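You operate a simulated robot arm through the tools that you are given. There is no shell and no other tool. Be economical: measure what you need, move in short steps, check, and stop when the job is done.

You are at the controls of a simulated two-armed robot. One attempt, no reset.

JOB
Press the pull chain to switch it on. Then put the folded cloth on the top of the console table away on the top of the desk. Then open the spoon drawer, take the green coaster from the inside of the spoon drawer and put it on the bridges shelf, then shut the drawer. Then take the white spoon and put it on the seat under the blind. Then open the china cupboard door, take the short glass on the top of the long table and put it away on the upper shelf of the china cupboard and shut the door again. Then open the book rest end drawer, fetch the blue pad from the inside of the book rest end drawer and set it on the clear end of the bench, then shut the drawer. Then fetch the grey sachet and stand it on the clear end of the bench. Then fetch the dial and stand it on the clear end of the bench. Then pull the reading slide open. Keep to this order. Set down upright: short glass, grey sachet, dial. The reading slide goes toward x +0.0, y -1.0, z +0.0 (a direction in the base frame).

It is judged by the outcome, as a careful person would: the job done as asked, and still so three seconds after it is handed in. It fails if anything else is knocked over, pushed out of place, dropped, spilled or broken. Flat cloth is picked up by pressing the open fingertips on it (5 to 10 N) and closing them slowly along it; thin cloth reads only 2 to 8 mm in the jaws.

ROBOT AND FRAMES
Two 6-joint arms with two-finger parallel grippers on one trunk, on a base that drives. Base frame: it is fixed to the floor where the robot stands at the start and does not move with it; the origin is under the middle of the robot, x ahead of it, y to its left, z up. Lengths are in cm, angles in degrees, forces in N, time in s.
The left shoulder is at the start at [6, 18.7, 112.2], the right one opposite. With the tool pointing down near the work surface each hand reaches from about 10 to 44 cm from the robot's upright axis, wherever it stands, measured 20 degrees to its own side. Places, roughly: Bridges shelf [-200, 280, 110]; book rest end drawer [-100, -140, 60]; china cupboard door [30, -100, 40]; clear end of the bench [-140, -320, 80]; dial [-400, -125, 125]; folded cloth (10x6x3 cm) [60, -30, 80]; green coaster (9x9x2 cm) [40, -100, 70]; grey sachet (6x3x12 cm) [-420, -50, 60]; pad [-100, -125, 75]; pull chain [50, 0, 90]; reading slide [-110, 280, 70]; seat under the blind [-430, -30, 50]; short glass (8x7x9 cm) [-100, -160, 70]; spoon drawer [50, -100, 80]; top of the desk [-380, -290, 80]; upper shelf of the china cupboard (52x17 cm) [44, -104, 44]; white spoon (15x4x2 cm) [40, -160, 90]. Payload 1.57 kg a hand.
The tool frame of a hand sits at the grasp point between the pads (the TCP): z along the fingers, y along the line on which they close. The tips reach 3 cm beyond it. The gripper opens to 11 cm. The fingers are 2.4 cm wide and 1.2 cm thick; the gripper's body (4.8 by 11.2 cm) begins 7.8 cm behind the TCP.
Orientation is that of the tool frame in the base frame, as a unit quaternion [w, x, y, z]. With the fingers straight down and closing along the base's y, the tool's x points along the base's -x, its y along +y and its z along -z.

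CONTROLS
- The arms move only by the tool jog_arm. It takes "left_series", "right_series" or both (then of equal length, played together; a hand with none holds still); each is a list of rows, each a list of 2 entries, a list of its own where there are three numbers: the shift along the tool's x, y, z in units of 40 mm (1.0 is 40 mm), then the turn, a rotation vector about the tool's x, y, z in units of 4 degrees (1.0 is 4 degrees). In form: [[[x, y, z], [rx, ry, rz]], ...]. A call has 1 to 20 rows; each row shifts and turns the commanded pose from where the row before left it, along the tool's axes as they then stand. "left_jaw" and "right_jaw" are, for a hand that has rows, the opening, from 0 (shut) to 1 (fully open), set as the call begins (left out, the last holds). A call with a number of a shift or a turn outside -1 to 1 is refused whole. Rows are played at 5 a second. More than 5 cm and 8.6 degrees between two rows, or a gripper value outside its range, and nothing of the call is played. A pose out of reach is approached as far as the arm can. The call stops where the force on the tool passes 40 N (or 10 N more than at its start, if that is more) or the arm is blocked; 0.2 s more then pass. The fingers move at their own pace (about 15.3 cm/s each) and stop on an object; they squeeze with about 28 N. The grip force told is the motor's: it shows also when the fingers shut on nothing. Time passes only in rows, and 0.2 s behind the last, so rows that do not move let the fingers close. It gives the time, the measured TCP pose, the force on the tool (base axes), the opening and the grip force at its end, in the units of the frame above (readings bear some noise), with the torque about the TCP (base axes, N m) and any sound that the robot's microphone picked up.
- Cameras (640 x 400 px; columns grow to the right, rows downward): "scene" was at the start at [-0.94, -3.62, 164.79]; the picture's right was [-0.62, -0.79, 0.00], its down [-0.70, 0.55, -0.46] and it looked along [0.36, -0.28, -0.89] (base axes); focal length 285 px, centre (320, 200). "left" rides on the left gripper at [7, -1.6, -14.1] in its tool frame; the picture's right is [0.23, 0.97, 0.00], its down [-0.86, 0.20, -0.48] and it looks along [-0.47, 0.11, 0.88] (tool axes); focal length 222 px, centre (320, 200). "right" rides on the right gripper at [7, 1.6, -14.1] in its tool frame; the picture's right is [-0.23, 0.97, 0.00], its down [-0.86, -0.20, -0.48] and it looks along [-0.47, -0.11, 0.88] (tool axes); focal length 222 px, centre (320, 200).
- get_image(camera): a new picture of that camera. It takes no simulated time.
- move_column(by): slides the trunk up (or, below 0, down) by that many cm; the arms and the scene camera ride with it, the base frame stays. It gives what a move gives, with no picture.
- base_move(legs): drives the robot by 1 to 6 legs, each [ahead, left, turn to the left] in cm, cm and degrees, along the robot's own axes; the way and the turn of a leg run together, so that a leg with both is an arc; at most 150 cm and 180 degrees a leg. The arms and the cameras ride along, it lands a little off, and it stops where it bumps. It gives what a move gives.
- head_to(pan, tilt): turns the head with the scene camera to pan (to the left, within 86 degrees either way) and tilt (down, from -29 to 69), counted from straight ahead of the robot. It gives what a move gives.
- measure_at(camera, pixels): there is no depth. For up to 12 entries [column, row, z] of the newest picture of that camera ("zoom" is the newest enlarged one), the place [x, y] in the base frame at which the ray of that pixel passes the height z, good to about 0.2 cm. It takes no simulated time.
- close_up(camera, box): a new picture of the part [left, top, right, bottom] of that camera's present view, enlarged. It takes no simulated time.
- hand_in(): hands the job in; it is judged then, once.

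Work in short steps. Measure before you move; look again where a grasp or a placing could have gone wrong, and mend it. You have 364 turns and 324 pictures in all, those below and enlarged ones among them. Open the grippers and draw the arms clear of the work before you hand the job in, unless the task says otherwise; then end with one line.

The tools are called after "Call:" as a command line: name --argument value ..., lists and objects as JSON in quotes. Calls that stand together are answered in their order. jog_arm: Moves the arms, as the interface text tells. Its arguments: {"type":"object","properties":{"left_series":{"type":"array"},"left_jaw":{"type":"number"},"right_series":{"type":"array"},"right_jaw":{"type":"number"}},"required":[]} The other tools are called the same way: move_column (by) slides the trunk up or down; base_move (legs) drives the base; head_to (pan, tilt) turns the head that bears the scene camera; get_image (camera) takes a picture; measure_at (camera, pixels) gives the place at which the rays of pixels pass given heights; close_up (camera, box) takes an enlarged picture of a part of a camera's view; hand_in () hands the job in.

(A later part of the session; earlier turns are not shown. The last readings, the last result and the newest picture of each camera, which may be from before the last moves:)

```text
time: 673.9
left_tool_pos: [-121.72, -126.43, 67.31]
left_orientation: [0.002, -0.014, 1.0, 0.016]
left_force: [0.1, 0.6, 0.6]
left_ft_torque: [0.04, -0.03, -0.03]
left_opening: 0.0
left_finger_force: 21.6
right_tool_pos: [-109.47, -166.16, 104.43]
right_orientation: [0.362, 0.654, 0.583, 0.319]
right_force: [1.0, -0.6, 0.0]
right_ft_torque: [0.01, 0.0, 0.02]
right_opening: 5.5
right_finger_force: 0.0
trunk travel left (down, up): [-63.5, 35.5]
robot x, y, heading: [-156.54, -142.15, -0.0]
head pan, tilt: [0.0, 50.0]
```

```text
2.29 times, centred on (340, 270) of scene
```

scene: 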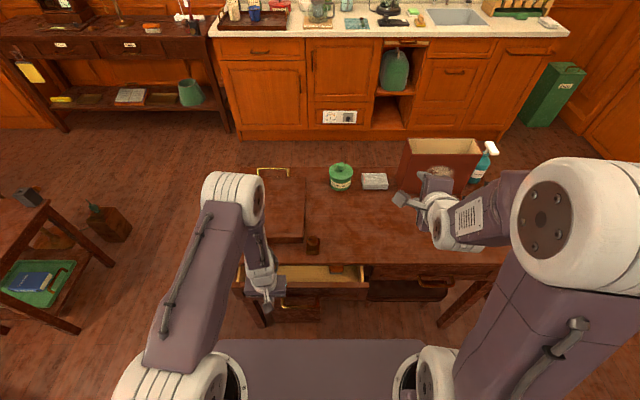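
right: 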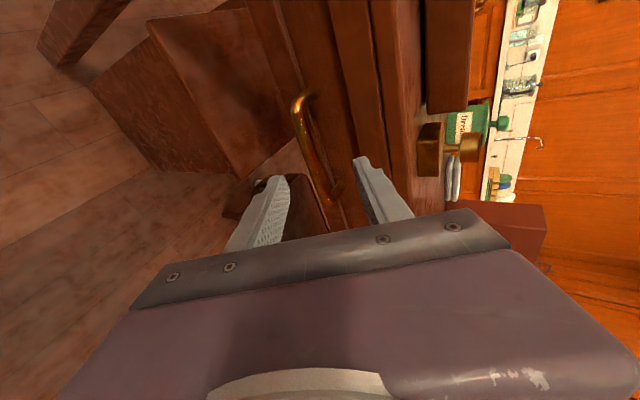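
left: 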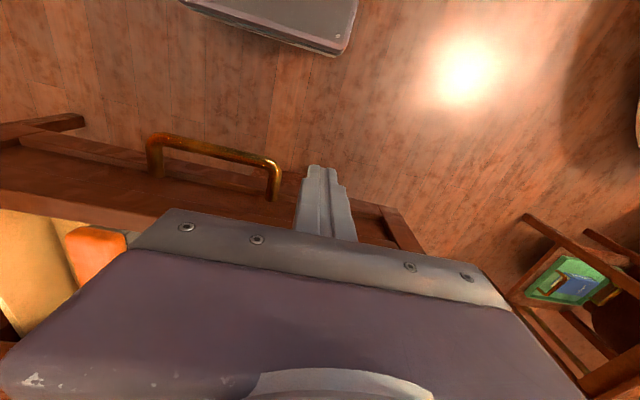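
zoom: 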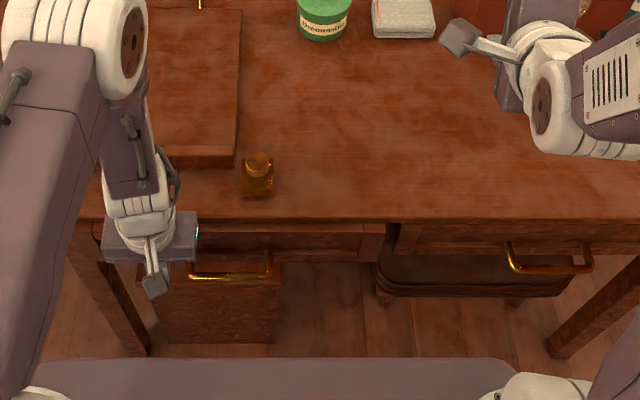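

Nearly flush (compare with the neighbouring handle). I push until it resists.

Call:
base_move --legs '[[3, 0, 0]]'

Call:
base_move --legs '[[-8, 0, 0]]'

Call:
jog_arm --left_series '[[[0.3, 0.3, -1], [0, 0, 0]], [[0, 0.3, -1], [0, 0, 0]], [[0, 0.3, -1], [0, 0, 0]], [[0, 0, -1], [0, 0, 0]], [[0, 0, -1], [0, 0, 0]], [[0, 0, -1], [0, 0, 0]]]'

Call:
close_up --camera "scene" --box '[200, 160, 480, 340]'

```text
time: 674.7
left_tool_pos: [-118.92, -126.41, 67.34]
left_orientation: [0.004, -0.014, 1.0, 0.016]
left_force: [-0.5, -0.2, 1.1]
left_ft_torque: [-0.01, -0.06, 0.0]
left_opening: 0.01
left_finger_force: 21.4
right_tool_pos: [-106.51, -166.07, 104.6]
right_orientation: [0.362, 0.654, 0.583, 0.318]
right_force: [0.0, 0.1, 0.3]
right_ft_torque: [-0.01, 0.0, -0.01]
right_opening: 5.49
right_finger_force: 0.1
trunk travel left (down, up): [-63.5, 35.5]
robot x, y, heading: [-153.87, -141.82, 0.2]
head pan, tilt: [0.0, 50.0]
```

```text
time: 675.7
left_tool_pos: [-126.7, -126.49, 67.33]
left_orientation: [0.003, -0.014, 1.0, 0.016]
left_force: [-0.5, 0.6, 0.5]
left_ft_torque: [0.02, 0.0, 0.05]
left_opening: 0.01
left_finger_force: 21.4
right_tool_pos: [-114.34, -166.15, 104.39]
right_orientation: [0.361, 0.655, 0.583, 0.317]
right_force: [-0.7, -0.4, 0.2]
right_ft_torque: [0.01, 0.02, -0.05]
right_opening: 5.48
right_finger_force: 0.0
trunk travel left (down, up): [-63.5, 35.5]
robot x, y, heading: [-161.45, -141.99, 0.3]
head pan, tilt: [0.0, 50.0]
```

```text
time: 677.1
left_tool_pos: [-127.98, -123.81, 89.83]
left_orientation: [0.001, -0.014, 1.0, 0.017]
left_force: [0.4, -0.1, -0.4]
left_ft_torque: [0.0, -0.02, 0.0]
left_opening: 0.0
left_finger_force: 20.8
left hand out of reach, approached as far as the arm can: row 3
right_tool_pos: [-114.32, -166.32, 104.47]
right_orientation: [0.361, 0.654, 0.584, 0.317]
right_force: [-0.1, 0.1, 0.4]
right_ft_torque: [-0.01, 0.01, 0.02]
right_opening: 5.5
right_finger_force: 0.1
trunk travel left (down, up): [-63.5, 35.5]
robot x, y, heading: [-161.35, -142.19, 0.1]
head pan, tilt: [0.0, 50.0]
```

```text
2.22 times, centred on (340, 250) of scene
```

zoom: 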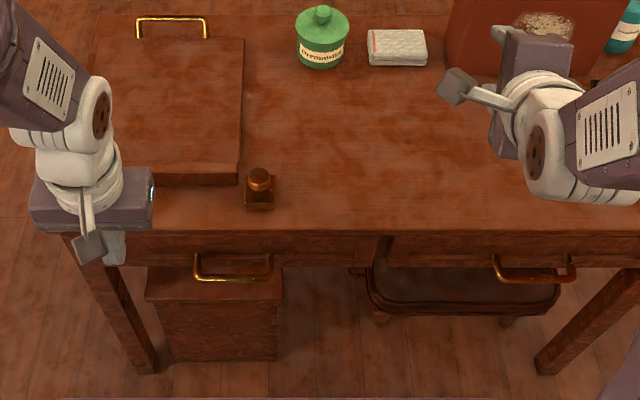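

Both drawer handles now align, so it is shut. Next the grey sachet: I drive round to the window seat again.

Call:
jog_arm --left_series '[[[0.3, -0.8, -1], [0, 0, 0]], [[0, -0.8, -1], [0, 0, 0]], [[0, -0.6, -0.5], [0, 0, 0]]]' --left_jaw 0.8

Call:
base_move --legs '[[-6, -4, 0], [0, -104, 0], [0, 0, 180], [108, 0, 0]]'

```text
refused: row 1 steps farther than a row can; nothing moved
```

```text
time: 695.6
left_tool_pos: [-306.6, -270.43, 89.69]
left_orientation: [0.017, 1.0, 0.021, -0.003]
left_force: [-0.4, -0.6, -1.3]
left_ft_torque: [0.0, -0.01, -0.01]
left_opening: 0.04
left_finger_force: 21.1
right_tool_pos: [-320.85, -228.35, 104.34]
right_orientation: [-0.321, -0.588, 0.65, 0.359]
right_force: [0.0, 0.5, -0.8]
right_ft_torque: [0.01, -0.02, 0.04]
right_opening: 5.49
right_finger_force: 0.1
trunk travel left (down, up): [-63.5, 35.5]
robot x, y, heading: [-273.24, -251.94, -178.9]
head pan, tilt: [0.0, 50.0]
```

Call:
base_move --legs '[[0, 0, -91], [50, 42, 0], [60, 38, 0], [55, 4, 0], [50, 0, 0], [0, 0, 90]]'

Call:
head_to --pan 10 --tilt 45

Call:
get_image --camera "scene"

```text
time: 715.8
left_tool_pos: [-383.69, -49.29, 89.7]
left_orientation: [0.016, 1.0, -0.011, -0.003]
left_force: [-0.9, -0.5, 0.8]
left_ft_torque: [-0.04, -0.01, -0.03]
left_opening: 0.0
left_finger_force: 21.9
right_tool_pos: [-394.99, -6.46, 104.4]
right_orientation: [-0.309, -0.566, 0.669, 0.369]
right_force: [-0.6, -0.5, 0.6]
right_ft_torque: [0.02, -0.02, -0.01]
right_opening: 5.52
right_finger_force: 0.1
trunk travel left (down, up): [-63.5, 35.5]
robot x, y, heading: [-349.28, -32.68, 177.1]
head pan, tilt: [0.0, 50.0]
```

```text
time: 716.5
left_tool_pos: [-383.65, -49.43, 89.76]
left_orientation: [0.016, 1.0, -0.011, -0.002]
left_force: [-0.3, -0.5, -0.7]
left_ft_torque: [-0.01, 0.04, -0.01]
left_opening: 0.0
left_finger_force: 20.9
right_tool_pos: [-394.95, -6.53, 104.42]
right_orientation: [-0.308, -0.566, 0.669, 0.369]
right_force: [-0.1, -0.1, -0.4]
right_ft_torque: [0.02, -0.02, -0.01]
right_opening: 5.51
right_finger_force: 0.1
trunk travel left (down, up): [-63.5, 35.5]
robot x, y, heading: [-348.95, -33.06, 177.2]
head pan, tilt: [10.0, 45.0]
```

```text
97 pictures are left
```

scene: 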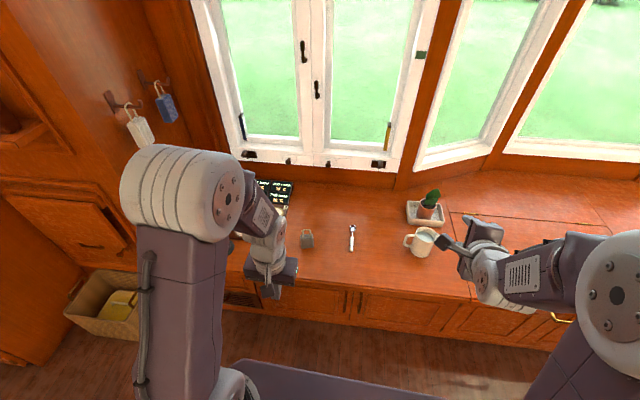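

Call:
close_up --camera "scene" --box '[230, 170, 400, 290]'

Call:
measure_at --camera "scene" --pixels '[[300, 246, 52], [313, 247, 52], [307, 232, 60], [351, 240, 52], [360, 292, 52]]'

```text
3.33 times, centred on (315, 230) of scene
```

zoom: 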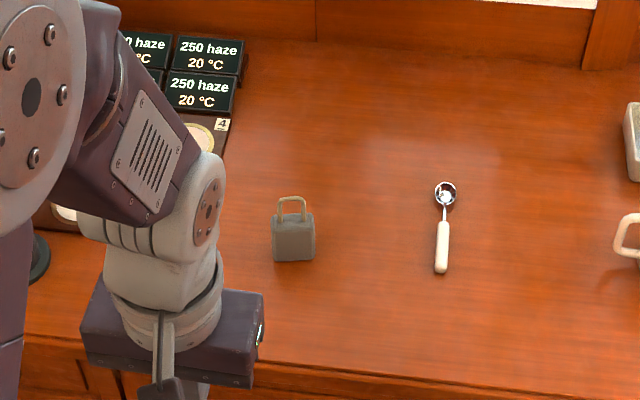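

```text
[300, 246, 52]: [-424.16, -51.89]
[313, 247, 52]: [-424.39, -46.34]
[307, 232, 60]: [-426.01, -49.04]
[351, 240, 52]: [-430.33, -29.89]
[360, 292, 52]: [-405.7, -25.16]
```

The sachet is a small bag, base centre ≈ (-425.8,-49), 6 cm wide along y. I drive up, open the left jaws and reach over it.

Call:
base_move --legs '[[0, 0, 2.9], [30, 0, 0]]'

Call:
jog_arm --left_series '[[[-0.4, 0, 0], [0, 0, 0]], [[-0.4, 0, 0], [0, 0, 0]], [[0, 0, 0], [0, 0, 0]]]' --left_jaw 0.85

Call:
get_image --camera "left"

```text
time: 719.0
left_tool_pos: [-412.2, -51.36, 89.67]
left_orientation: [0.017, 1.0, 0.015, -0.003]
left_force: [1.1, 0.8, 0.3]
left_ft_torque: [0.01, 0.01, -0.01]
left_opening: 0.03
left_finger_force: 21.2
right_tool_pos: [-425.97, -9.0, 104.44]
right_orientation: [-0.319, -0.585, 0.653, 0.361]
right_force: [-0.1, -0.1, -0.1]
right_ft_torque: [-0.03, -0.03, 0.03]
right_opening: 5.51
right_finger_force: 0.0
trunk travel left (down, up): [-63.5, 35.5]
robot x, y, heading: [-378.59, -32.68, -179.7]
head pan, tilt: [10.0, 45.0]
```

```text
time: 719.8
left_tool_pos: [-415.34, -51.41, 89.77]
left_orientation: [0.016, 1.0, 0.016, -0.002]
left_force: [0.6, 1.2, 0.5]
left_ft_torque: [0.02, -0.03, -0.01]
left_opening: 9.35
left_finger_force: 0.0
right_tool_pos: [-425.97, -9.06, 104.33]
right_orientation: [-0.318, -0.585, 0.653, 0.36]
right_force: [0.8, -0.2, 0.1]
right_ft_torque: [0.01, -0.01, 0.0]
right_opening: 5.51
right_finger_force: 0.1
trunk travel left (down, up): [-63.5, 35.5]
robot x, y, heading: [-378.52, -33.23, -179.6]
head pan, tilt: [10.0, 45.0]
```

```text
95 pictures are left
```

left: 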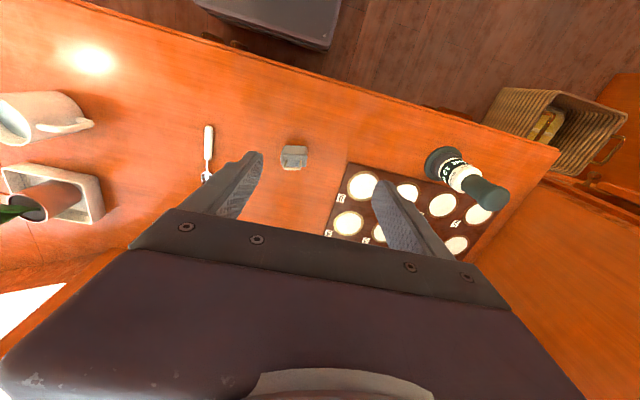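

Call:
measure_at --camera "left" --pixels '[[294, 155, 58], [282, 148, 59], [307, 148, 59], [294, 167, 62], [294, 147, 52]]'

Call:
close_up --camera "left" --box '[250, 120, 350, 200]'

```text
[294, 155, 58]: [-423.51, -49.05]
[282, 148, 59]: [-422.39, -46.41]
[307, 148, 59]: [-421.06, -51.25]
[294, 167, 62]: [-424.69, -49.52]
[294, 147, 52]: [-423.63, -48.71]
```

```text
5.00 times, centred on (300, 160) of left
```

zoom: 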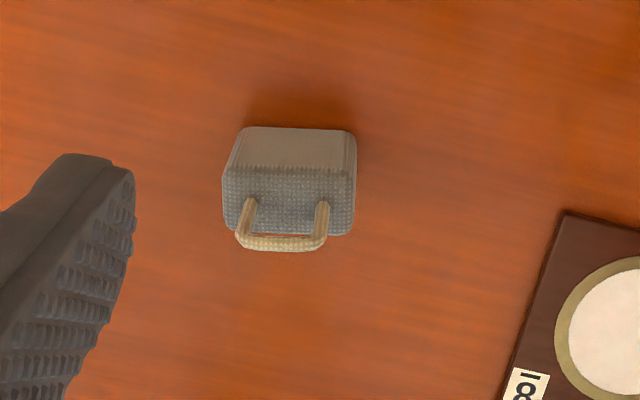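

Call:
jog_arm --left_series '[[[-0.8, -0.2, 0], [0, 0, 0]], [[-0.8, -0.2, 0], [0, 0, 0]], [[-0.83, -0.2, 0], [0, 0, 0]], [[0, 0, 1], [0, 0, 0]], [[0, 0, 1], [0, 0, 0]], [[0, 0, 1], [0, 0, 0]], [[0, 0, 1], [0, 0, 0]]]'

Call:
get_image --camera "left"

```text
time: 721.4
left_tool_pos: [-425.35, -49.87, 73.55]
left_orientation: [0.017, 1.0, 0.015, -0.002]
left_force: [-0.1, 0.3, -0.4]
left_ft_torque: [0.0, -0.02, 0.01]
left_opening: 9.35
left_finger_force: 0.0
right_tool_pos: [-426.06, -9.19, 104.43]
right_orientation: [-0.319, -0.584, 0.654, 0.361]
right_force: [-0.6, 0.6, 0.2]
right_ft_torque: [-0.01, 0.02, 0.02]
right_opening: 5.49
right_finger_force: 0.0
trunk travel left (down, up): [-63.5, 35.5]
robot x, y, heading: [-378.6, -33.12, -179.6]
head pan, tilt: [10.0, 45.0]
```

```text
93 pictures are left
```

left: 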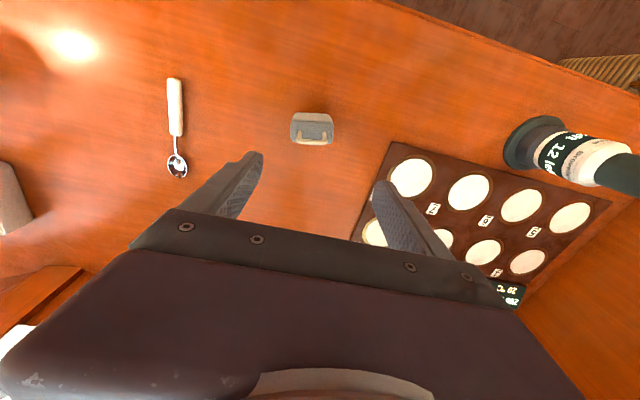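

Call:
measure_at --camera "left" --pixels '[[312, 127, 59], [312, 113, 52], [293, 126, 58], [332, 128, 58]]'

```text
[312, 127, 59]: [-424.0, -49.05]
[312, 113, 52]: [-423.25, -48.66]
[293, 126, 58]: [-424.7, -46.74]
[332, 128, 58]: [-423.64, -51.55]
```

Call:
jog_arm --left_series '[[[0.15, -0.2, 0], [0, 0, 0]], [[0, 0, 1], [0, 0, 0]], [[0, 0, 1], [0, 0, 0]], [[0, 0, 1], [0, 0, 0]], [[0, 0, 0.7], [0, 0, 0]]]' --left_jaw 0.73

Call:
get_image --camera "left"

```text
time: 722.6
left_tool_pos: [-424.85, -49.81, 58.68]
left_orientation: [0.017, 1.0, 0.016, -0.002]
left_force: [-0.1, 0.1, -0.1]
left_ft_torque: [-0.02, -0.02, 0.02]
left_opening: 8.03
left_finger_force: 0.0
right_tool_pos: [-426.08, -9.15, 104.34]
right_orientation: [-0.318, -0.585, 0.653, 0.36]
right_force: [-0.1, -0.1, -0.2]
right_ft_torque: [0.01, 0.0, 0.0]
right_opening: 5.49
right_finger_force: 0.0
trunk travel left (down, up): [-63.5, 35.5]
robot x, y, heading: [-378.79, -32.83, -179.7]
head pan, tilt: [10.0, 45.0]
```

```text
92 pictures are left
```

left: 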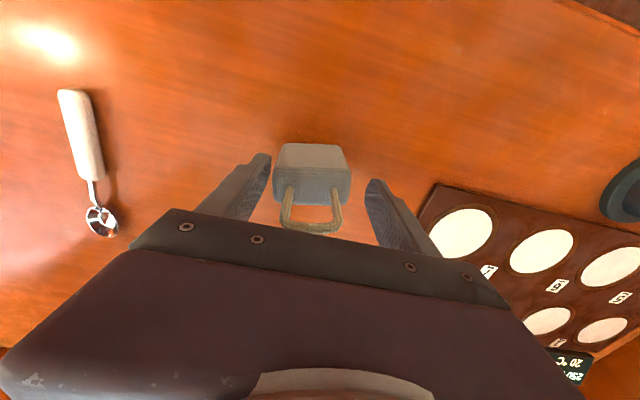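

Well centred. I lower 1.4 cm more and close, then lift.

Call:
jog_arm --left_series '[[[0, 0, 0.35], [0, 0, 0]], [[0, 0, 0], [0, 0, 0]]]'

Call:
jog_arm --left_series '[[[0, 0, 0], [0, 0, 0]], [[0, 0, 0], [0, 0, 0]], [[0, 0, 0], [0, 0, 0]], [[0, 0, -0.5], [0, 0, 0]], [[0, 0, -1], [0, 0, 0]], [[0, 0, -1], [0, 0, 0]], [[0, 0, -1], [0, 0, 0]], [[0, 0, -1], [0, 0, 0]], [[0, 0, -1], [0, 0, 0]], [[0, 0, -1], [0, 0, 0]], [[0, 0, -1], [0, 0, 0]], [[0, 0, -1], [0, 0, 0]]]' --left_jaw 0

Call:
get_image --camera "left"

```text
time: 723.2
left_tool_pos: [-424.72, -49.77, 57.42]
left_orientation: [0.017, 1.0, 0.016, -0.003]
left_force: [0.1, 0.1, 0.0]
left_ft_torque: [0.02, -0.01, 0.0]
left_opening: 8.03
left_finger_force: 0.0
right_tool_pos: [-426.06, -9.23, 104.32]
right_orientation: [-0.319, -0.586, 0.653, 0.36]
right_force: [0.9, 0.9, 0.2]
right_ft_torque: [0.0, -0.01, 0.01]
right_opening: 5.52
right_finger_force: 0.0
trunk travel left (down, up): [-63.5, 35.5]
robot x, y, heading: [-378.72, -32.73, -179.8]
head pan, tilt: [10.0, 45.0]
```

```text
time: 725.8
left_tool_pos: [-424.65, -48.72, 91.68]
left_orientation: [0.016, 1.0, 0.017, -0.002]
left_force: [0.1, -0.2, -0.1]
left_ft_torque: [0.02, -0.04, 0.05]
left_opening: 5.73
left_finger_force: 28.0
right_tool_pos: [-425.89, -9.07, 104.38]
right_orientation: [-0.318, -0.585, 0.653, 0.36]
right_force: [-0.1, -0.6, -0.8]
right_ft_torque: [-0.05, 0.02, -0.01]
right_opening: 5.54
right_finger_force: 0.1
trunk travel left (down, up): [-63.5, 35.5]
robot x, y, heading: [-379.02, -33.07, -179.3]
head pan, tilt: [10.0, 45.0]
```

```text
91 pictures are left
```

left: 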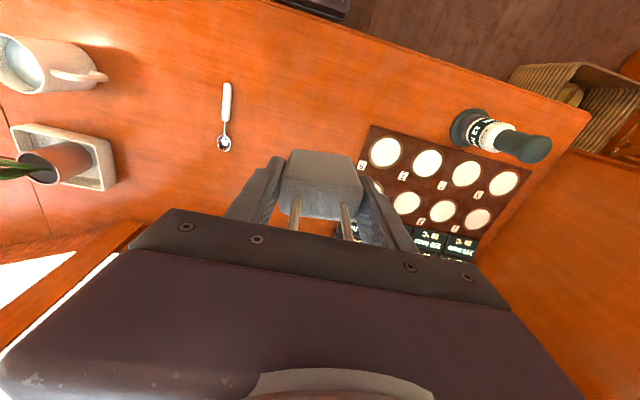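

The sachet is held upright. I raise, tuck, and drive back to the bench.

Call:
move_column --by 10

Call:
jog_arm --left_series '[[[0.8, 0, 0], [0, 0, 0]], [[0.8, 0, 0], [0, 0, 0]], [[0.8, 0, 0], [0, 0, 0]]]'

Call:
base_move --legs '[[-25, 0, -0.5], [0, 0, -90], [-105, -3, 0], [-60, -38, 0], [-50, -42, 0]]'

```text
time: 727.1
left_tool_pos: [-424.72, -48.64, 101.59]
left_orientation: [0.016, 1.0, 0.016, -0.002]
left_force: [0.1, 0.7, -0.1]
left_ft_torque: [0.0, 0.03, 0.02]
left_opening: 5.69
left_finger_force: 27.9
right_tool_pos: [-425.85, -9.06, 114.33]
right_orientation: [-0.319, -0.585, 0.653, 0.36]
right_force: [-0.2, 1.0, 1.0]
right_ft_torque: [-0.04, -0.01, -0.01]
right_opening: 5.51
right_finger_force: 0.1
trunk travel left (down, up): [-73.5, 25.5]
robot x, y, heading: [-378.59, -32.61, -179.4]
head pan, tilt: [10.0, 45.0]
```

```text
time: 727.9
left_tool_pos: [-415.02, -48.33, 101.66]
left_orientation: [0.017, 1.0, 0.016, -0.002]
left_force: [0.3, -0.2, -0.6]
left_ft_torque: [0.01, 0.03, -0.02]
left_opening: 5.66
left_finger_force: 27.7
right_tool_pos: [-425.93, -9.1, 114.36]
right_orientation: [-0.319, -0.585, 0.653, 0.361]
right_force: [-0.3, 0.5, -0.1]
right_ft_torque: [0.04, -0.02, -0.01]
right_opening: 5.54
right_finger_force: 0.0
trunk travel left (down, up): [-73.5, 25.5]
robot x, y, heading: [-378.72, -33.31, -179.5]
head pan, tilt: [10.0, 45.0]
```

```text
time: 745.3
left_tool_pos: [-284.36, -211.68, 101.67]
left_orientation: [0.01, 0.721, -0.693, -0.013]
left_force: [0.9, 0.3, -0.8]
left_ft_torque: [0.04, 0.01, 0.0]
left_opening: 5.5
left_finger_force: 27.9
right_tool_pos: [-245.28, -200.54, 114.32]
right_orientation: [0.028, 0.045, 0.876, 0.48]
right_force: [0.4, -0.3, -0.5]
right_ft_torque: [0.0, 0.01, -0.02]
right_opening: 5.51
right_finger_force: 0.2
trunk travel left (down, up): [-73.5, 25.5]
robot x, y, heading: [-268.77, -247.7, 90.9]
head pan, tilt: [10.0, 45.0]
```

Call:
base_move --legs '[[0, 0, 179], [-3, 108, 0]]'

Call:
head_to --pan 5 --tilt 48

Call:
get_image --camera "scene"

```text
time: 758.1
left_tool_pos: [-146.95, -278.99, 101.73]
left_orientation: [0.013, 0.688, 0.726, 0.011]
left_force: [0.5, -0.4, -1.6]
left_ft_torque: [-0.02, 0.02, -0.04]
left_opening: 5.54
left_finger_force: 28.6
right_tool_pos: [-186.05, -290.74, 114.33]
right_orientation: [0.48, 0.876, -0.039, -0.024]
right_force: [0.0, 0.4, 0.2]
right_ft_torque: [0.01, 0.01, 0.02]
right_opening: 5.51
right_finger_force: 0.1
trunk travel left (down, up): [-73.5, 25.5]
robot x, y, heading: [-163.15, -243.03, -88.4]
head pan, tilt: [10.0, 45.0]
```

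```text
time: 758.8
left_tool_pos: [-146.99, -278.92, 101.71]
left_orientation: [0.014, 0.688, 0.726, 0.01]
left_force: [0.5, 0.9, -0.4]
left_ft_torque: [0.02, 0.0, 0.0]
left_opening: 5.51
left_finger_force: 27.7
right_tool_pos: [-185.91, -290.62, 114.34]
right_orientation: [0.481, 0.876, -0.039, -0.024]
right_force: [-0.3, 0.9, 1.1]
right_ft_torque: [-0.04, 0.0, 0.03]
right_opening: 5.51
right_finger_force: 0.0
trunk travel left (down, up): [-73.5, 25.5]
robot x, y, heading: [-163.01, -243.17, -88.5]
head pan, tilt: [5.0, 48.0]
```

```text
90 pictures are left
```

scene: 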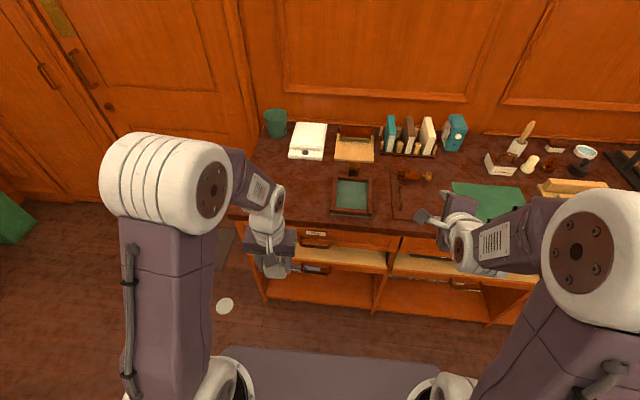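

Call:
base_move --legs '[[27, 0, -1.5]]'

Call:
jog_arm --left_series '[[[-0.8, 0, 0], [0, 0, 0]], [[-0.8, 0, 0], [0, 0, 0]], [[-0.8, 0, 0], [0, 0, 0]]]'

Call:
get_image --camera "left"

Call:
get_image --camera "scene"

```text
time: 760.7
left_tool_pos: [-147.97, -306.8, 101.83]
left_orientation: [0.014, 0.7, 0.714, 0.01]
left_force: [0.5, 0.2, -1.2]
left_ft_torque: [-0.01, 0.0, -0.03]
left_opening: 5.53
left_finger_force: 27.6
right_tool_pos: [-187.24, -317.28, 114.39]
right_orientation: [0.48, 0.875, -0.053, -0.033]
right_force: [0.4, 1.5, -0.5]
right_ft_torque: [0.03, -0.01, 0.01]
right_opening: 5.49
right_finger_force: 0.0
trunk travel left (down, up): [-73.5, 25.5]
robot x, y, heading: [-162.6, -270.26, -90.5]
head pan, tilt: [5.0, 48.0]
```

```text
time: 761.5
left_tool_pos: [-147.72, -316.59, 101.91]
left_orientation: [0.013, 0.7, 0.714, 0.011]
left_force: [0.2, -0.3, -1.2]
left_ft_torque: [0.02, -0.02, 0.01]
left_opening: 5.48
left_finger_force: 28.0
right_tool_pos: [-187.26, -317.43, 114.33]
right_orientation: [0.479, 0.876, -0.053, -0.032]
right_force: [-0.2, -0.1, -0.3]
right_ft_torque: [-0.04, -0.01, -0.02]
right_opening: 5.46
right_finger_force: 0.1
trunk travel left (down, up): [-73.5, 25.5]
robot x, y, heading: [-162.8, -270.26, -90.4]
head pan, tilt: [5.0, 48.0]
```

```text
89 pictures are left
```

left: 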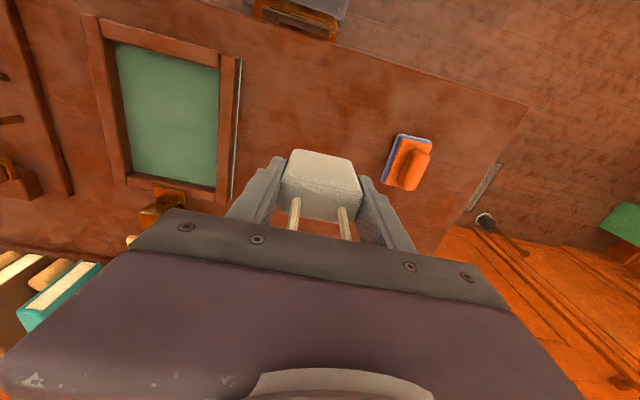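

```text
88 pictures are left
```

scene: 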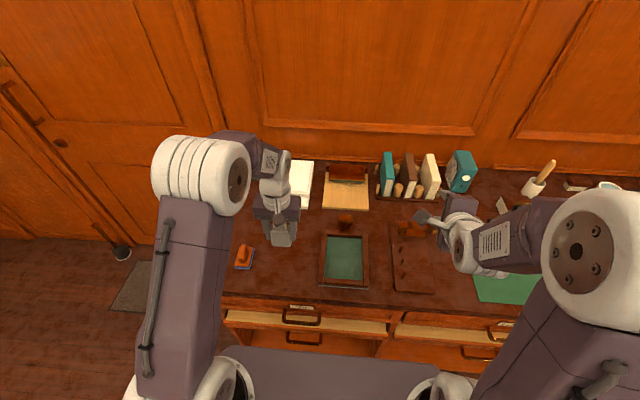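

I shift 1.5 cm left and lower the bag onto the bench (expected TCP ≈ 90.4).

Call:
jog_arm --left_series '[[[0, 0.4, 0], [0, 0, 0]], [[0, 0, 1], [0, 0, 0]], [[0, 0, 1], [0, 0, 0]], [[0, 0, 0.4], [0, 0, 0]], [[0, 0, 0.15], [0, 0, 0]], [[0, 0, 0.1], [0, 0, 0]], [[0, 0, 0.1], [0, 0, 0]], [[0, 0, 0.1], [0, 0, 0]], [[0, 0, 0.1], [0, 0, 0]], [[0, 0, 0.1], [0, 0, 0]]]'

```text
time: 763.6
left_tool_pos: [-145.68, -316.5, 90.48]
left_orientation: [0.018, 0.7, 0.714, 0.006]
left_force: [1.5, 8.3, 26.3]
left_ft_torque: [0.54, 0.66, -0.22]
left_opening: 5.53
left_finger_force: 28.2
right_tool_pos: [-187.24, -316.95, 114.5]
right_orientation: [0.481, 0.875, -0.052, -0.03]
right_force: [-0.8, -0.1, 0.6]
right_ft_torque: [0.02, 0.06, 0.03]
right_opening: 5.48
right_finger_force: 0.1
trunk travel left (down, up): [-73.5, 25.5]
robot x, y, heading: [-162.89, -270.46, -90.4]
head pan, tilt: [5.0, 48.0]
stopped in row 10 (left hand): the force on the tool passed its limit at 43 N (the readings are from after the stop); the commanded pose is now the measured one
```

Landed at the expected height. I ease off, open just enough, and lift straight up.

Call:
jog_arm --left_series '[[[0, 0, -0.05], [0, 0, 0]], [[0, 0, 0], [0, 0, 0]]]'

Call:
jog_arm --left_series '[[[0, 0, 0], [0, 0, 0]], [[0, 0, 0], [0, 0, 0]], [[0, 0, 0], [0, 0, 0]], [[0, 0, -0.5], [0, 0, 0]], [[0, 0, -0.8], [0, 0, 0]], [[0, 0, -1], [0, 0, 0]], [[0, 0, -1], [0, 0, 0]], [[0, 0, -1], [0, 0, 0]]]' --left_jaw 0.7

Call:
get_image --camera "left"

```text
time: 764.2
left_tool_pos: [-145.75, -316.6, 90.43]
left_orientation: [0.018, 0.699, 0.715, 0.007]
left_force: [-1.3, 6.1, 11.4]
left_ft_torque: [0.39, 0.44, -0.17]
left_opening: 5.55
left_finger_force: 28.0
right_tool_pos: [-187.27, -317.05, 114.62]
right_orientation: [0.48, 0.875, -0.053, -0.032]
right_force: [-0.1, -0.7, 0.3]
right_ft_torque: [-0.02, -0.04, -0.04]
right_opening: 5.5
right_finger_force: 0.1
trunk travel left (down, up): [-73.5, 25.5]
robot x, y, heading: [-162.75, -270.04, -90.1]
head pan, tilt: [5.0, 48.0]
```

```text
time: 766.0
left_tool_pos: [-146.21, -316.53, 107.42]
left_orientation: [0.016, 0.7, 0.714, 0.007]
left_force: [0.3, 0.4, 0.2]
left_ft_torque: [0.01, -0.01, -0.02]
left_opening: 7.72
left_finger_force: 0.0
right_tool_pos: [-187.2, -317.22, 114.32]
right_orientation: [0.48, 0.875, -0.053, -0.032]
right_force: [0.9, 0.5, 0.0]
right_ft_torque: [0.0, -0.03, 0.01]
right_opening: 5.49
right_finger_force: 0.1
trunk travel left (down, up): [-73.5, 25.5]
robot x, y, heading: [-162.77, -270.24, -90.2]
head pan, tilt: [5.0, 48.0]
```

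```text
87 pictures are left
```

left: 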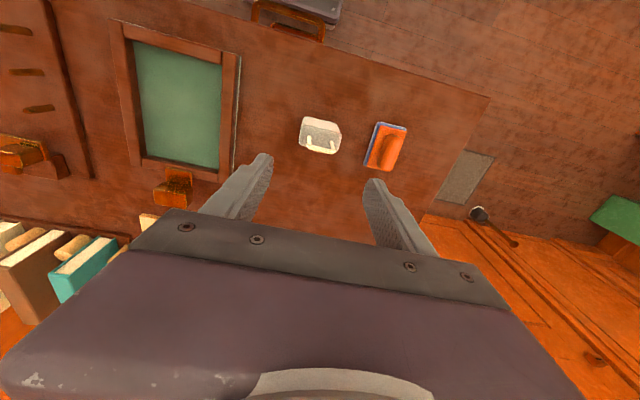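

The sachet stands on the bench. Now the dial on the wall shelf near (-400,-125,125): I drive there and look.

Call:
base_move --legs '[[-27, 0, 0], [0, -108, 0], [0, 0, 180], [52, 42, 0], [55, 36, 0], [0, 0, 90]]'

Call:
head_to --pan 0 --tilt 20

Call:
get_image --camera "scene"

```text
time: 790.9
left_tool_pos: [-397.59, -156.25, 107.41]
left_orientation: [0.017, 0.999, 0.029, -0.006]
left_force: [0.5, 0.1, 0.2]
left_ft_torque: [-0.02, -0.04, 0.01]
left_opening: 7.71
left_finger_force: 0.1
right_tool_pos: [-399.79, -115.11, 114.38]
right_orientation: [-0.323, -0.593, 0.646, 0.357]
right_force: [0.1, 0.1, -0.4]
right_ft_torque: [-0.01, 0.0, 0.0]
right_opening: 5.49
right_finger_force: 0.0
trunk travel left (down, up): [-73.5, 25.5]
robot x, y, heading: [-351.84, -137.69, -178.2]
head pan, tilt: [5.0, 48.0]
```

```text
time: 791.9
left_tool_pos: [-397.67, -156.12, 107.49]
left_orientation: [0.017, 0.999, 0.03, -0.006]
left_force: [0.1, -0.7, -0.4]
left_ft_torque: [0.01, -0.02, 0.04]
left_opening: 7.72
left_finger_force: 0.0
right_tool_pos: [-399.86, -115.14, 114.28]
right_orientation: [-0.324, -0.592, 0.646, 0.356]
right_force: [-0.1, -0.1, 0.1]
right_ft_torque: [0.03, -0.03, 0.0]
right_opening: 5.5
right_finger_force: 0.0
trunk travel left (down, up): [-73.5, 25.5]
robot x, y, heading: [-351.81, -138.19, -178.4]
head pan, tilt: [0.0, 20.0]
```

```text
86 pictures are left
```

scene: 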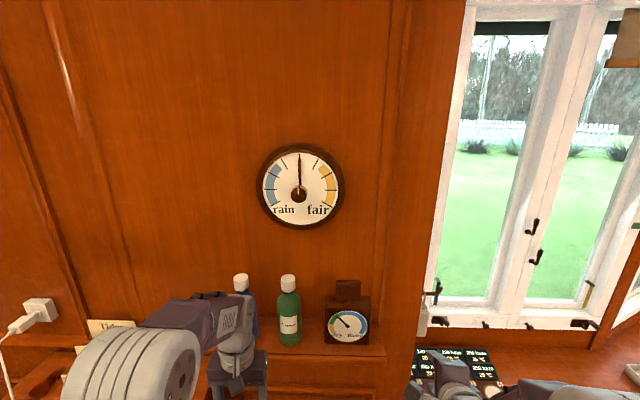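

Call:
close_up --camera "scene" --box '[230, 260, 400, 370]'

Call:
measure_at --camera "scene" --pixels '[[347, 344, 118], [347, 344, 122], [385, 356, 118], [385, 356, 122]]'

Call:
get_image --camera "left"

```text
3.64 times, centred on (315, 315) of scene
```

zoom: 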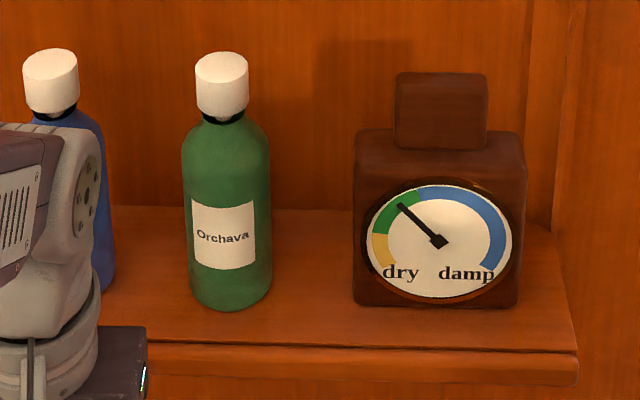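

```text
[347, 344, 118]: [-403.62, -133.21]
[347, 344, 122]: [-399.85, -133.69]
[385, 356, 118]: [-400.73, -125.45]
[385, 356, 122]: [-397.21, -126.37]
```

```text
84 pictures are left
```

left: 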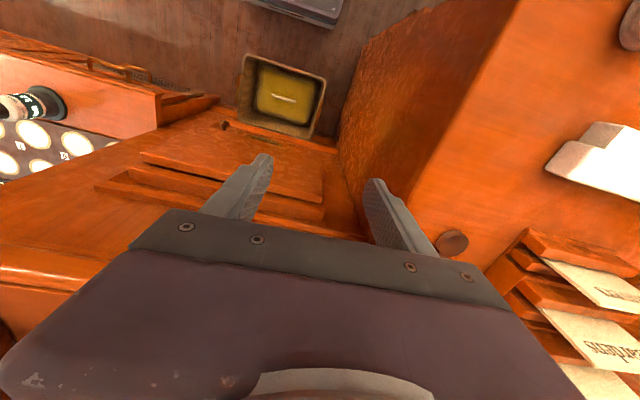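

I back off 10 cm for safety, raise the trunk 14 cm and re-measure for parallax.

Call:
base_move --legs '[[-10, 0, -1.6]]'

Call:
head_to --pan 0 --tilt 25

Call:
close_up --camera "scene" --box '[260, 200, 420, 320]'

Call:
move_column --by 16

Call:
get_image --camera "scene"

```text
time: 793.0
left_tool_pos: [-388.18, -154.74, 107.38]
left_orientation: [0.016, 1.0, 0.015, -0.006]
left_force: [-1.3, -0.5, -0.4]
left_ft_torque: [0.01, 0.02, 0.0]
left_opening: 7.68
left_finger_force: 0.0
right_tool_pos: [-389.26, -113.75, 114.32]
right_orientation: [-0.317, -0.584, 0.654, 0.36]
right_force: [0.4, 0.0, -0.2]
right_ft_torque: [0.0, 0.0, 0.0]
right_opening: 5.5
right_finger_force: 0.1
trunk travel left (down, up): [-73.5, 25.5]
robot x, y, heading: [-342.17, -137.84, -179.7]
head pan, tilt: [0.0, 20.0]
```

```text
time: 793.7
left_tool_pos: [-388.03, -154.77, 107.37]
left_orientation: [0.016, 1.0, 0.015, -0.007]
left_force: [0.0, -1.1, -0.4]
left_ft_torque: [-0.01, 0.01, 0.02]
left_opening: 7.7
left_finger_force: 0.0
right_tool_pos: [-388.91, -113.8, 114.44]
right_orientation: [-0.318, -0.583, 0.655, 0.361]
right_force: [0.0, 0.4, 0.0]
right_ft_torque: [0.01, 0.03, -0.03]
right_opening: 5.49
right_finger_force: 0.0
trunk travel left (down, up): [-73.5, 25.5]
robot x, y, heading: [-341.93, -137.65, -180.1]
head pan, tilt: [0.0, 25.0]
```

```text
3.33 times, centred on (340, 260) of scene
```

zoom: 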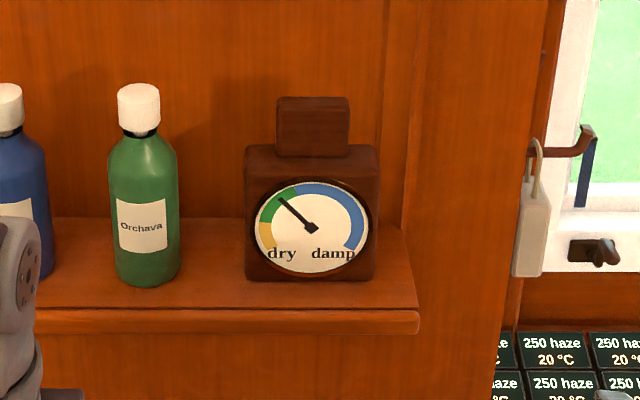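

```text
time: 795.5
left_tool_pos: [-388.12, -154.95, 123.43]
left_orientation: [0.017, 1.0, 0.016, -0.006]
left_force: [-0.3, -0.3, -0.4]
left_ft_torque: [0.03, 0.02, 0.02]
left_opening: 7.72
left_finger_force: 0.1
right_tool_pos: [-389.12, -113.65, 130.35]
right_orientation: [-0.318, -0.584, 0.654, 0.361]
right_force: [0.1, -0.2, -0.6]
right_ft_torque: [-0.01, 0.01, -0.01]
right_opening: 5.48
right_finger_force: 0.0
trunk travel left (down, up): [-89.5, 9.5]
robot x, y, heading: [-341.88, -138.27, -179.7]
head pan, tilt: [0.0, 25.0]
```

```text
82 pictures are left
```

scene: 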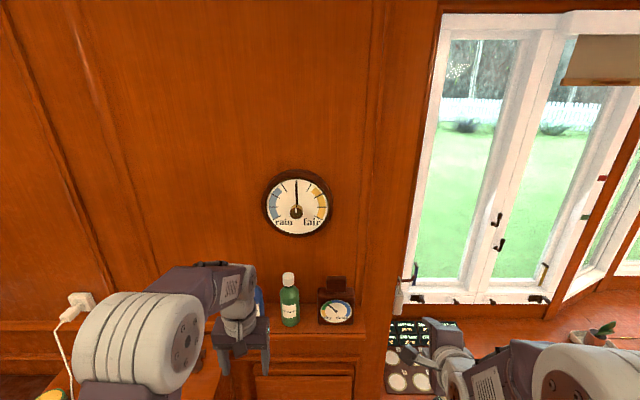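

Call:
measure_at --camera "zoom" --pixels '[[310, 280, 112], [310, 280, 116], [310, 280, 120], [310, 155, 125], [310, 155, 130]]'

Call:
close_up --camera "scene" --box '[260, 260, 400, 360]'

```text
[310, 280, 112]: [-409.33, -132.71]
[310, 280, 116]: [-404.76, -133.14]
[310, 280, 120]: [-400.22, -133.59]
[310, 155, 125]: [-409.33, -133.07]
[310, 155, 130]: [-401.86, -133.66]
```

```text
4.00 times, centred on (330, 310) of scene
```

zoom: 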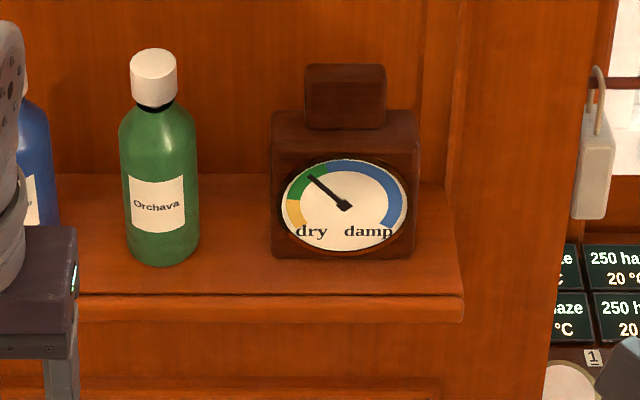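

Call:
measure_at --camera "zoom" --pixels '[[342, 259, 112], [342, 259, 116], [342, 259, 120], [342, 128, 125], [342, 128, 130], [270, 259, 112], [416, 259, 112], [305, 127, 125], [387, 127, 125], [195, 250, 112], [460, 295, 112]]'

```text
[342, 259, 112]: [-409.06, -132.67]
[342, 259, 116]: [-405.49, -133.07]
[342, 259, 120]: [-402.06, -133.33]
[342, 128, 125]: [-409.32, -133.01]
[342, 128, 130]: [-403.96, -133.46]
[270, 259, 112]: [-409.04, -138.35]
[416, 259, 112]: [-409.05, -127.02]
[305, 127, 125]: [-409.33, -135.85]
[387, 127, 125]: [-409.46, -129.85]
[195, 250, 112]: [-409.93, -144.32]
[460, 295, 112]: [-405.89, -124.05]
```

The shelf is at z≈113; the dial box is 11 cm wide, front x≈-408, with a 6 cm wide grip block on top (z 125–130, centre y≈-132.9). I tuck the right hand, then move so the left hand, pitched forward, can take the block.

Call:
jog_arm --right_series '[[[0, -0.25, -0.43], [1, 0, 0]], [[0, -0.27, -0.42], [1, 0, 0]], [[0, -0.3, -0.4], [1, 0, 0]], [[0, -0.32, -0.38], [1, 0, 0]], [[0, -0.35, -0.36], [1, 0, 0]], [[0, -0.38, -0.33], [1, 0, 0]], [[0, -0.4, -0.3], [1, 0, 0]], [[0, -0.42, -0.27], [1, 0, 0]], [[0, -0.44, -0.24], [1, 0, 0]], [[0, -0.46, -0.2], [1, 0, 0]], [[0, -0.3, 0], [1, 0, 0]]]'

Call:
base_move --legs '[[0, -22, 0]]'

Call:
jog_arm --left_series '[[[0, 0, -0.5], [0, -1, 0]], [[0, 0, -0.5], [0, -1, 0]], [[0, 0, -0.5], [0, -1, 0]], [[0, 0, -0.3], [0, -1, 0]], [[0, 0, 0], [0, -1, 0]], [[0, 0, 0], [0, -1, 0]], [[0, 0, 0], [0, -1, 0]], [[0, 0, 0], [0, -1, 0]], [[0, 0, 0], [0, -1, 0]], [[0, 0, 0], [0, -1, 0]]]' --left_jaw 0.75

Call:
get_image --camera "left"

```text
time: 797.9
left_tool_pos: [-388.09, -154.84, 123.37]
left_orientation: [0.017, 1.0, 0.016, -0.006]
left_force: [0.5, -0.1, -0.7]
left_ft_torque: [0.01, 0.0, 0.04]
left_opening: 7.69
left_finger_force: 0.1
right_tool_pos: [-371.1, -115.55, 130.5]
right_orientation: [-0.076, -0.66, 0.742, 0.089]
right_force: [-0.1, 0.9, 0.2]
right_ft_torque: [0.01, 0.0, 0.06]
right_opening: 5.51
right_finger_force: 0.0
right hand out of reach, approached as far as the arm can: row 1, 4, 8, 9, 10
trunk travel left (down, up): [-89.5, 9.5]
robot x, y, heading: [-341.98, -137.62, -179.7]
head pan, tilt: [0.0, 25.0]
```

```text
time: 799.6
left_tool_pos: [-388.17, -133.64, 123.23]
left_orientation: [0.015, 1.0, 0.016, -0.008]
left_force: [0.2, -0.4, -0.5]
left_ft_torque: [0.04, 0.0, 0.01]
left_opening: 7.73
left_finger_force: 0.1
right_tool_pos: [-371.35, -94.25, 130.62]
right_orientation: [-0.074, -0.662, 0.741, 0.091]
right_force: [-0.1, -0.2, 0.4]
right_ft_torque: [0.02, 0.02, -0.02]
right_opening: 5.46
right_finger_force: 0.2
trunk travel left (down, up): [-89.5, 9.5]
robot x, y, heading: [-342.2, -116.15, -179.5]
head pan, tilt: [0.0, 25.0]
```

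```text
time: 801.8
left_tool_pos: [-387.45, -133.12, 130.51]
left_orientation: [0.026, 0.943, 0.012, -0.33]
left_force: [1.3, 0.1, 0.1]
left_ft_torque: [-0.02, 0.01, 0.03]
left_opening: 8.24
left_finger_force: 0.0
left hand out of reach, approached as far as the arm can: row 10
right_tool_pos: [-371.24, -93.91, 130.56]
right_orientation: [-0.077, -0.661, 0.741, 0.09]
right_force: [-0.5, 0.7, -0.3]
right_ft_torque: [-0.01, -0.02, -0.02]
right_opening: 5.5
right_finger_force: 0.0
trunk travel left (down, up): [-89.5, 9.5]
robot x, y, heading: [-342.22, -115.96, -179.6]
head pan, tilt: [0.0, 25.0]
```

```text
80 pictures are left
```

left: 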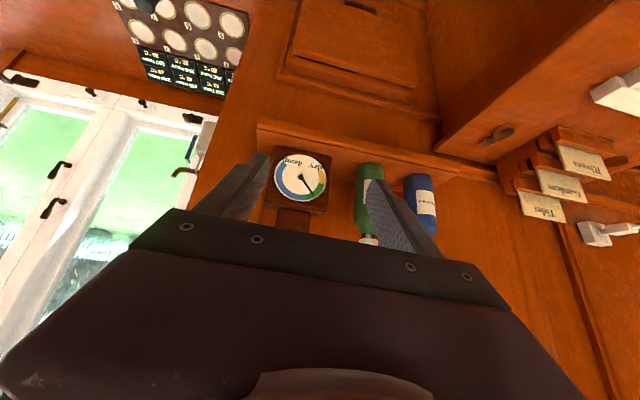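

Call:
measure_at --camera "left" --pixels '[[293, 222, 128], [277, 222, 127], [308, 230, 127], [270, 205, 124], [326, 215, 124], [301, 180, 118], [357, 195, 118]]'

Call:
close_up --camera "left" --box '[220, 120, 400, 250]'

```text
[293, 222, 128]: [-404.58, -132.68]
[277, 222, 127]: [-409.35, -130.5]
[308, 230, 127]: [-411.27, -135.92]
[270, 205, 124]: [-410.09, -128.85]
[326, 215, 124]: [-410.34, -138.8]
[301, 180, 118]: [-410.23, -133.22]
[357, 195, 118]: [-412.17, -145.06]
```

```text
3.08 times, centred on (310, 185) of left
```

zoom: 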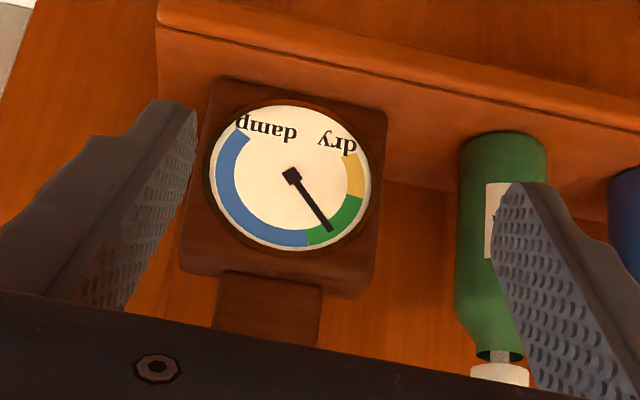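

The block spans y -130.5…-135.9, matching the hand (y -133.1). I raise 2 cm, drive 16 cm in and look.

Call:
move_column --by 3

Call:
base_move --legs '[[15, 0, 0]]'

Call:
close_up --camera "left" --box '[200, 100, 440, 260]'

Call:
get_image --camera "scene"

```text
time: 802.5
left_tool_pos: [-387.43, -133.28, 133.6]
left_orientation: [0.027, 0.943, 0.012, -0.331]
left_force: [0.3, 0.7, -0.6]
left_ft_torque: [-0.06, 0.0, -0.02]
left_opening: 8.29
left_finger_force: 0.1
right_tool_pos: [-371.33, -93.86, 133.53]
right_orientation: [-0.076, -0.662, 0.74, 0.089]
right_force: [0.2, 0.2, 0.3]
right_ft_torque: [0.0, 0.0, 0.0]
right_opening: 5.5
right_finger_force: 0.1
trunk travel left (down, up): [-92.5, 6.5]
robot x, y, heading: [-341.77, -116.1, -179.7]
head pan, tilt: [0.0, 25.0]
```

```text
time: 803.9
left_tool_pos: [-402.04, -133.55, 133.79]
left_orientation: [0.026, 0.943, 0.014, -0.331]
left_force: [0.6, 0.6, 0.2]
left_ft_torque: [-0.03, 0.01, -0.04]
left_opening: 8.23
left_finger_force: 0.0
right_tool_pos: [-386.07, -94.03, 133.46]
right_orientation: [-0.077, -0.663, 0.739, 0.09]
right_force: [-0.9, -0.3, -0.4]
right_ft_torque: [-0.01, 0.02, 0.01]
right_opening: 5.49
right_finger_force: 0.1
trunk travel left (down, up): [-92.5, 6.5]
robot x, y, heading: [-356.79, -116.27, -179.5]
head pan, tilt: [0.0, 25.0]
```

```text
2.50 times, centred on (320, 180) of left
```

zoom: 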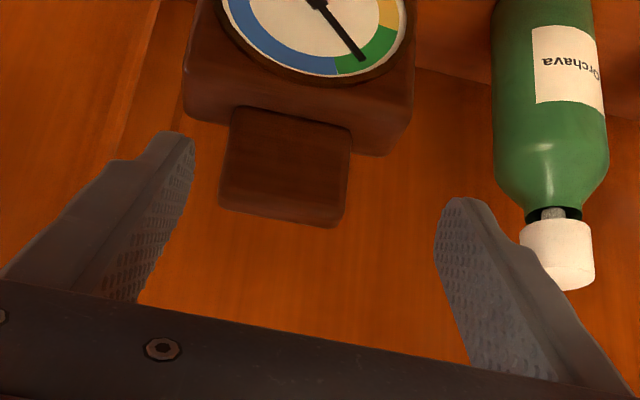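

```text
77 pictures are left
```

scene: 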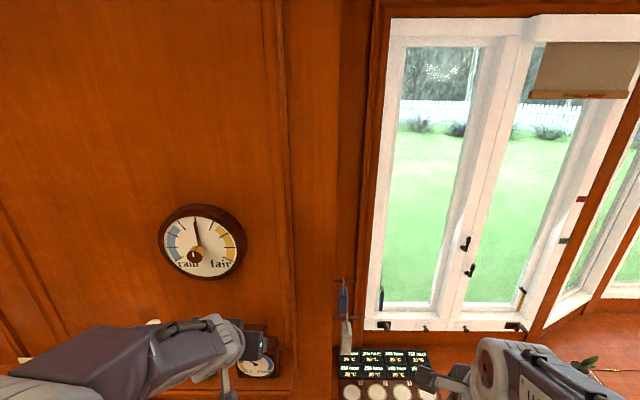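

Call:
measure_at --camera "zoom" --pixels '[[232, 180, 129], [348, 195, 129], [290, 165, 127], [280, 215, 130], [290, 112, 125], [495, 150, 125]]'

```text
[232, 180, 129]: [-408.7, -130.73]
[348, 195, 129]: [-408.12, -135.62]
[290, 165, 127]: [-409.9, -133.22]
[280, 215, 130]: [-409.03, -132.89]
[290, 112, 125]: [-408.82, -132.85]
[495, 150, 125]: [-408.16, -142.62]
```

The block is 5 cm wide, centred with the hand. I advance to straddle it.

Call:
jog_arm --left_series '[[[-0.3, -0.02, 0.3], [0, 0, 0]], [[-0.3, -0.02, 0.3], [0, 0, 0]], [[-0.14, -0.02, 0.75], [0, 0, 0]], [[0, 0, 0.75], [0, 0, 0]]]'

Call:
close_up --camera "left" --box '[200, 80, 440, 260]'

```text
time: 804.9
left_tool_pos: [-410.26, -133.74, 128.42]
left_orientation: [0.027, 0.944, 0.013, -0.329]
left_force: [-0.6, -0.1, -0.6]
left_ft_torque: [-0.03, -0.07, 0.04]
left_opening: 8.26
left_finger_force: 0.0
right_tool_pos: [-386.81, -94.15, 133.5]
right_orientation: [-0.075, -0.663, 0.74, 0.088]
right_force: [-0.3, 0.4, 0.7]
right_ft_torque: [-0.01, -0.03, -0.02]
right_opening: 5.51
right_finger_force: 0.1
trunk travel left (down, up): [-92.5, 6.5]
robot x, y, heading: [-356.95, -115.89, -179.5]
head pan, tilt: [0.0, 25.0]
```

```text
2.22 times, centred on (320, 170) of left
```

zoom: 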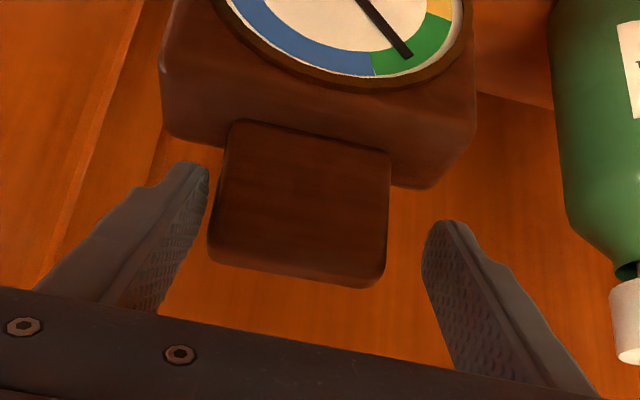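

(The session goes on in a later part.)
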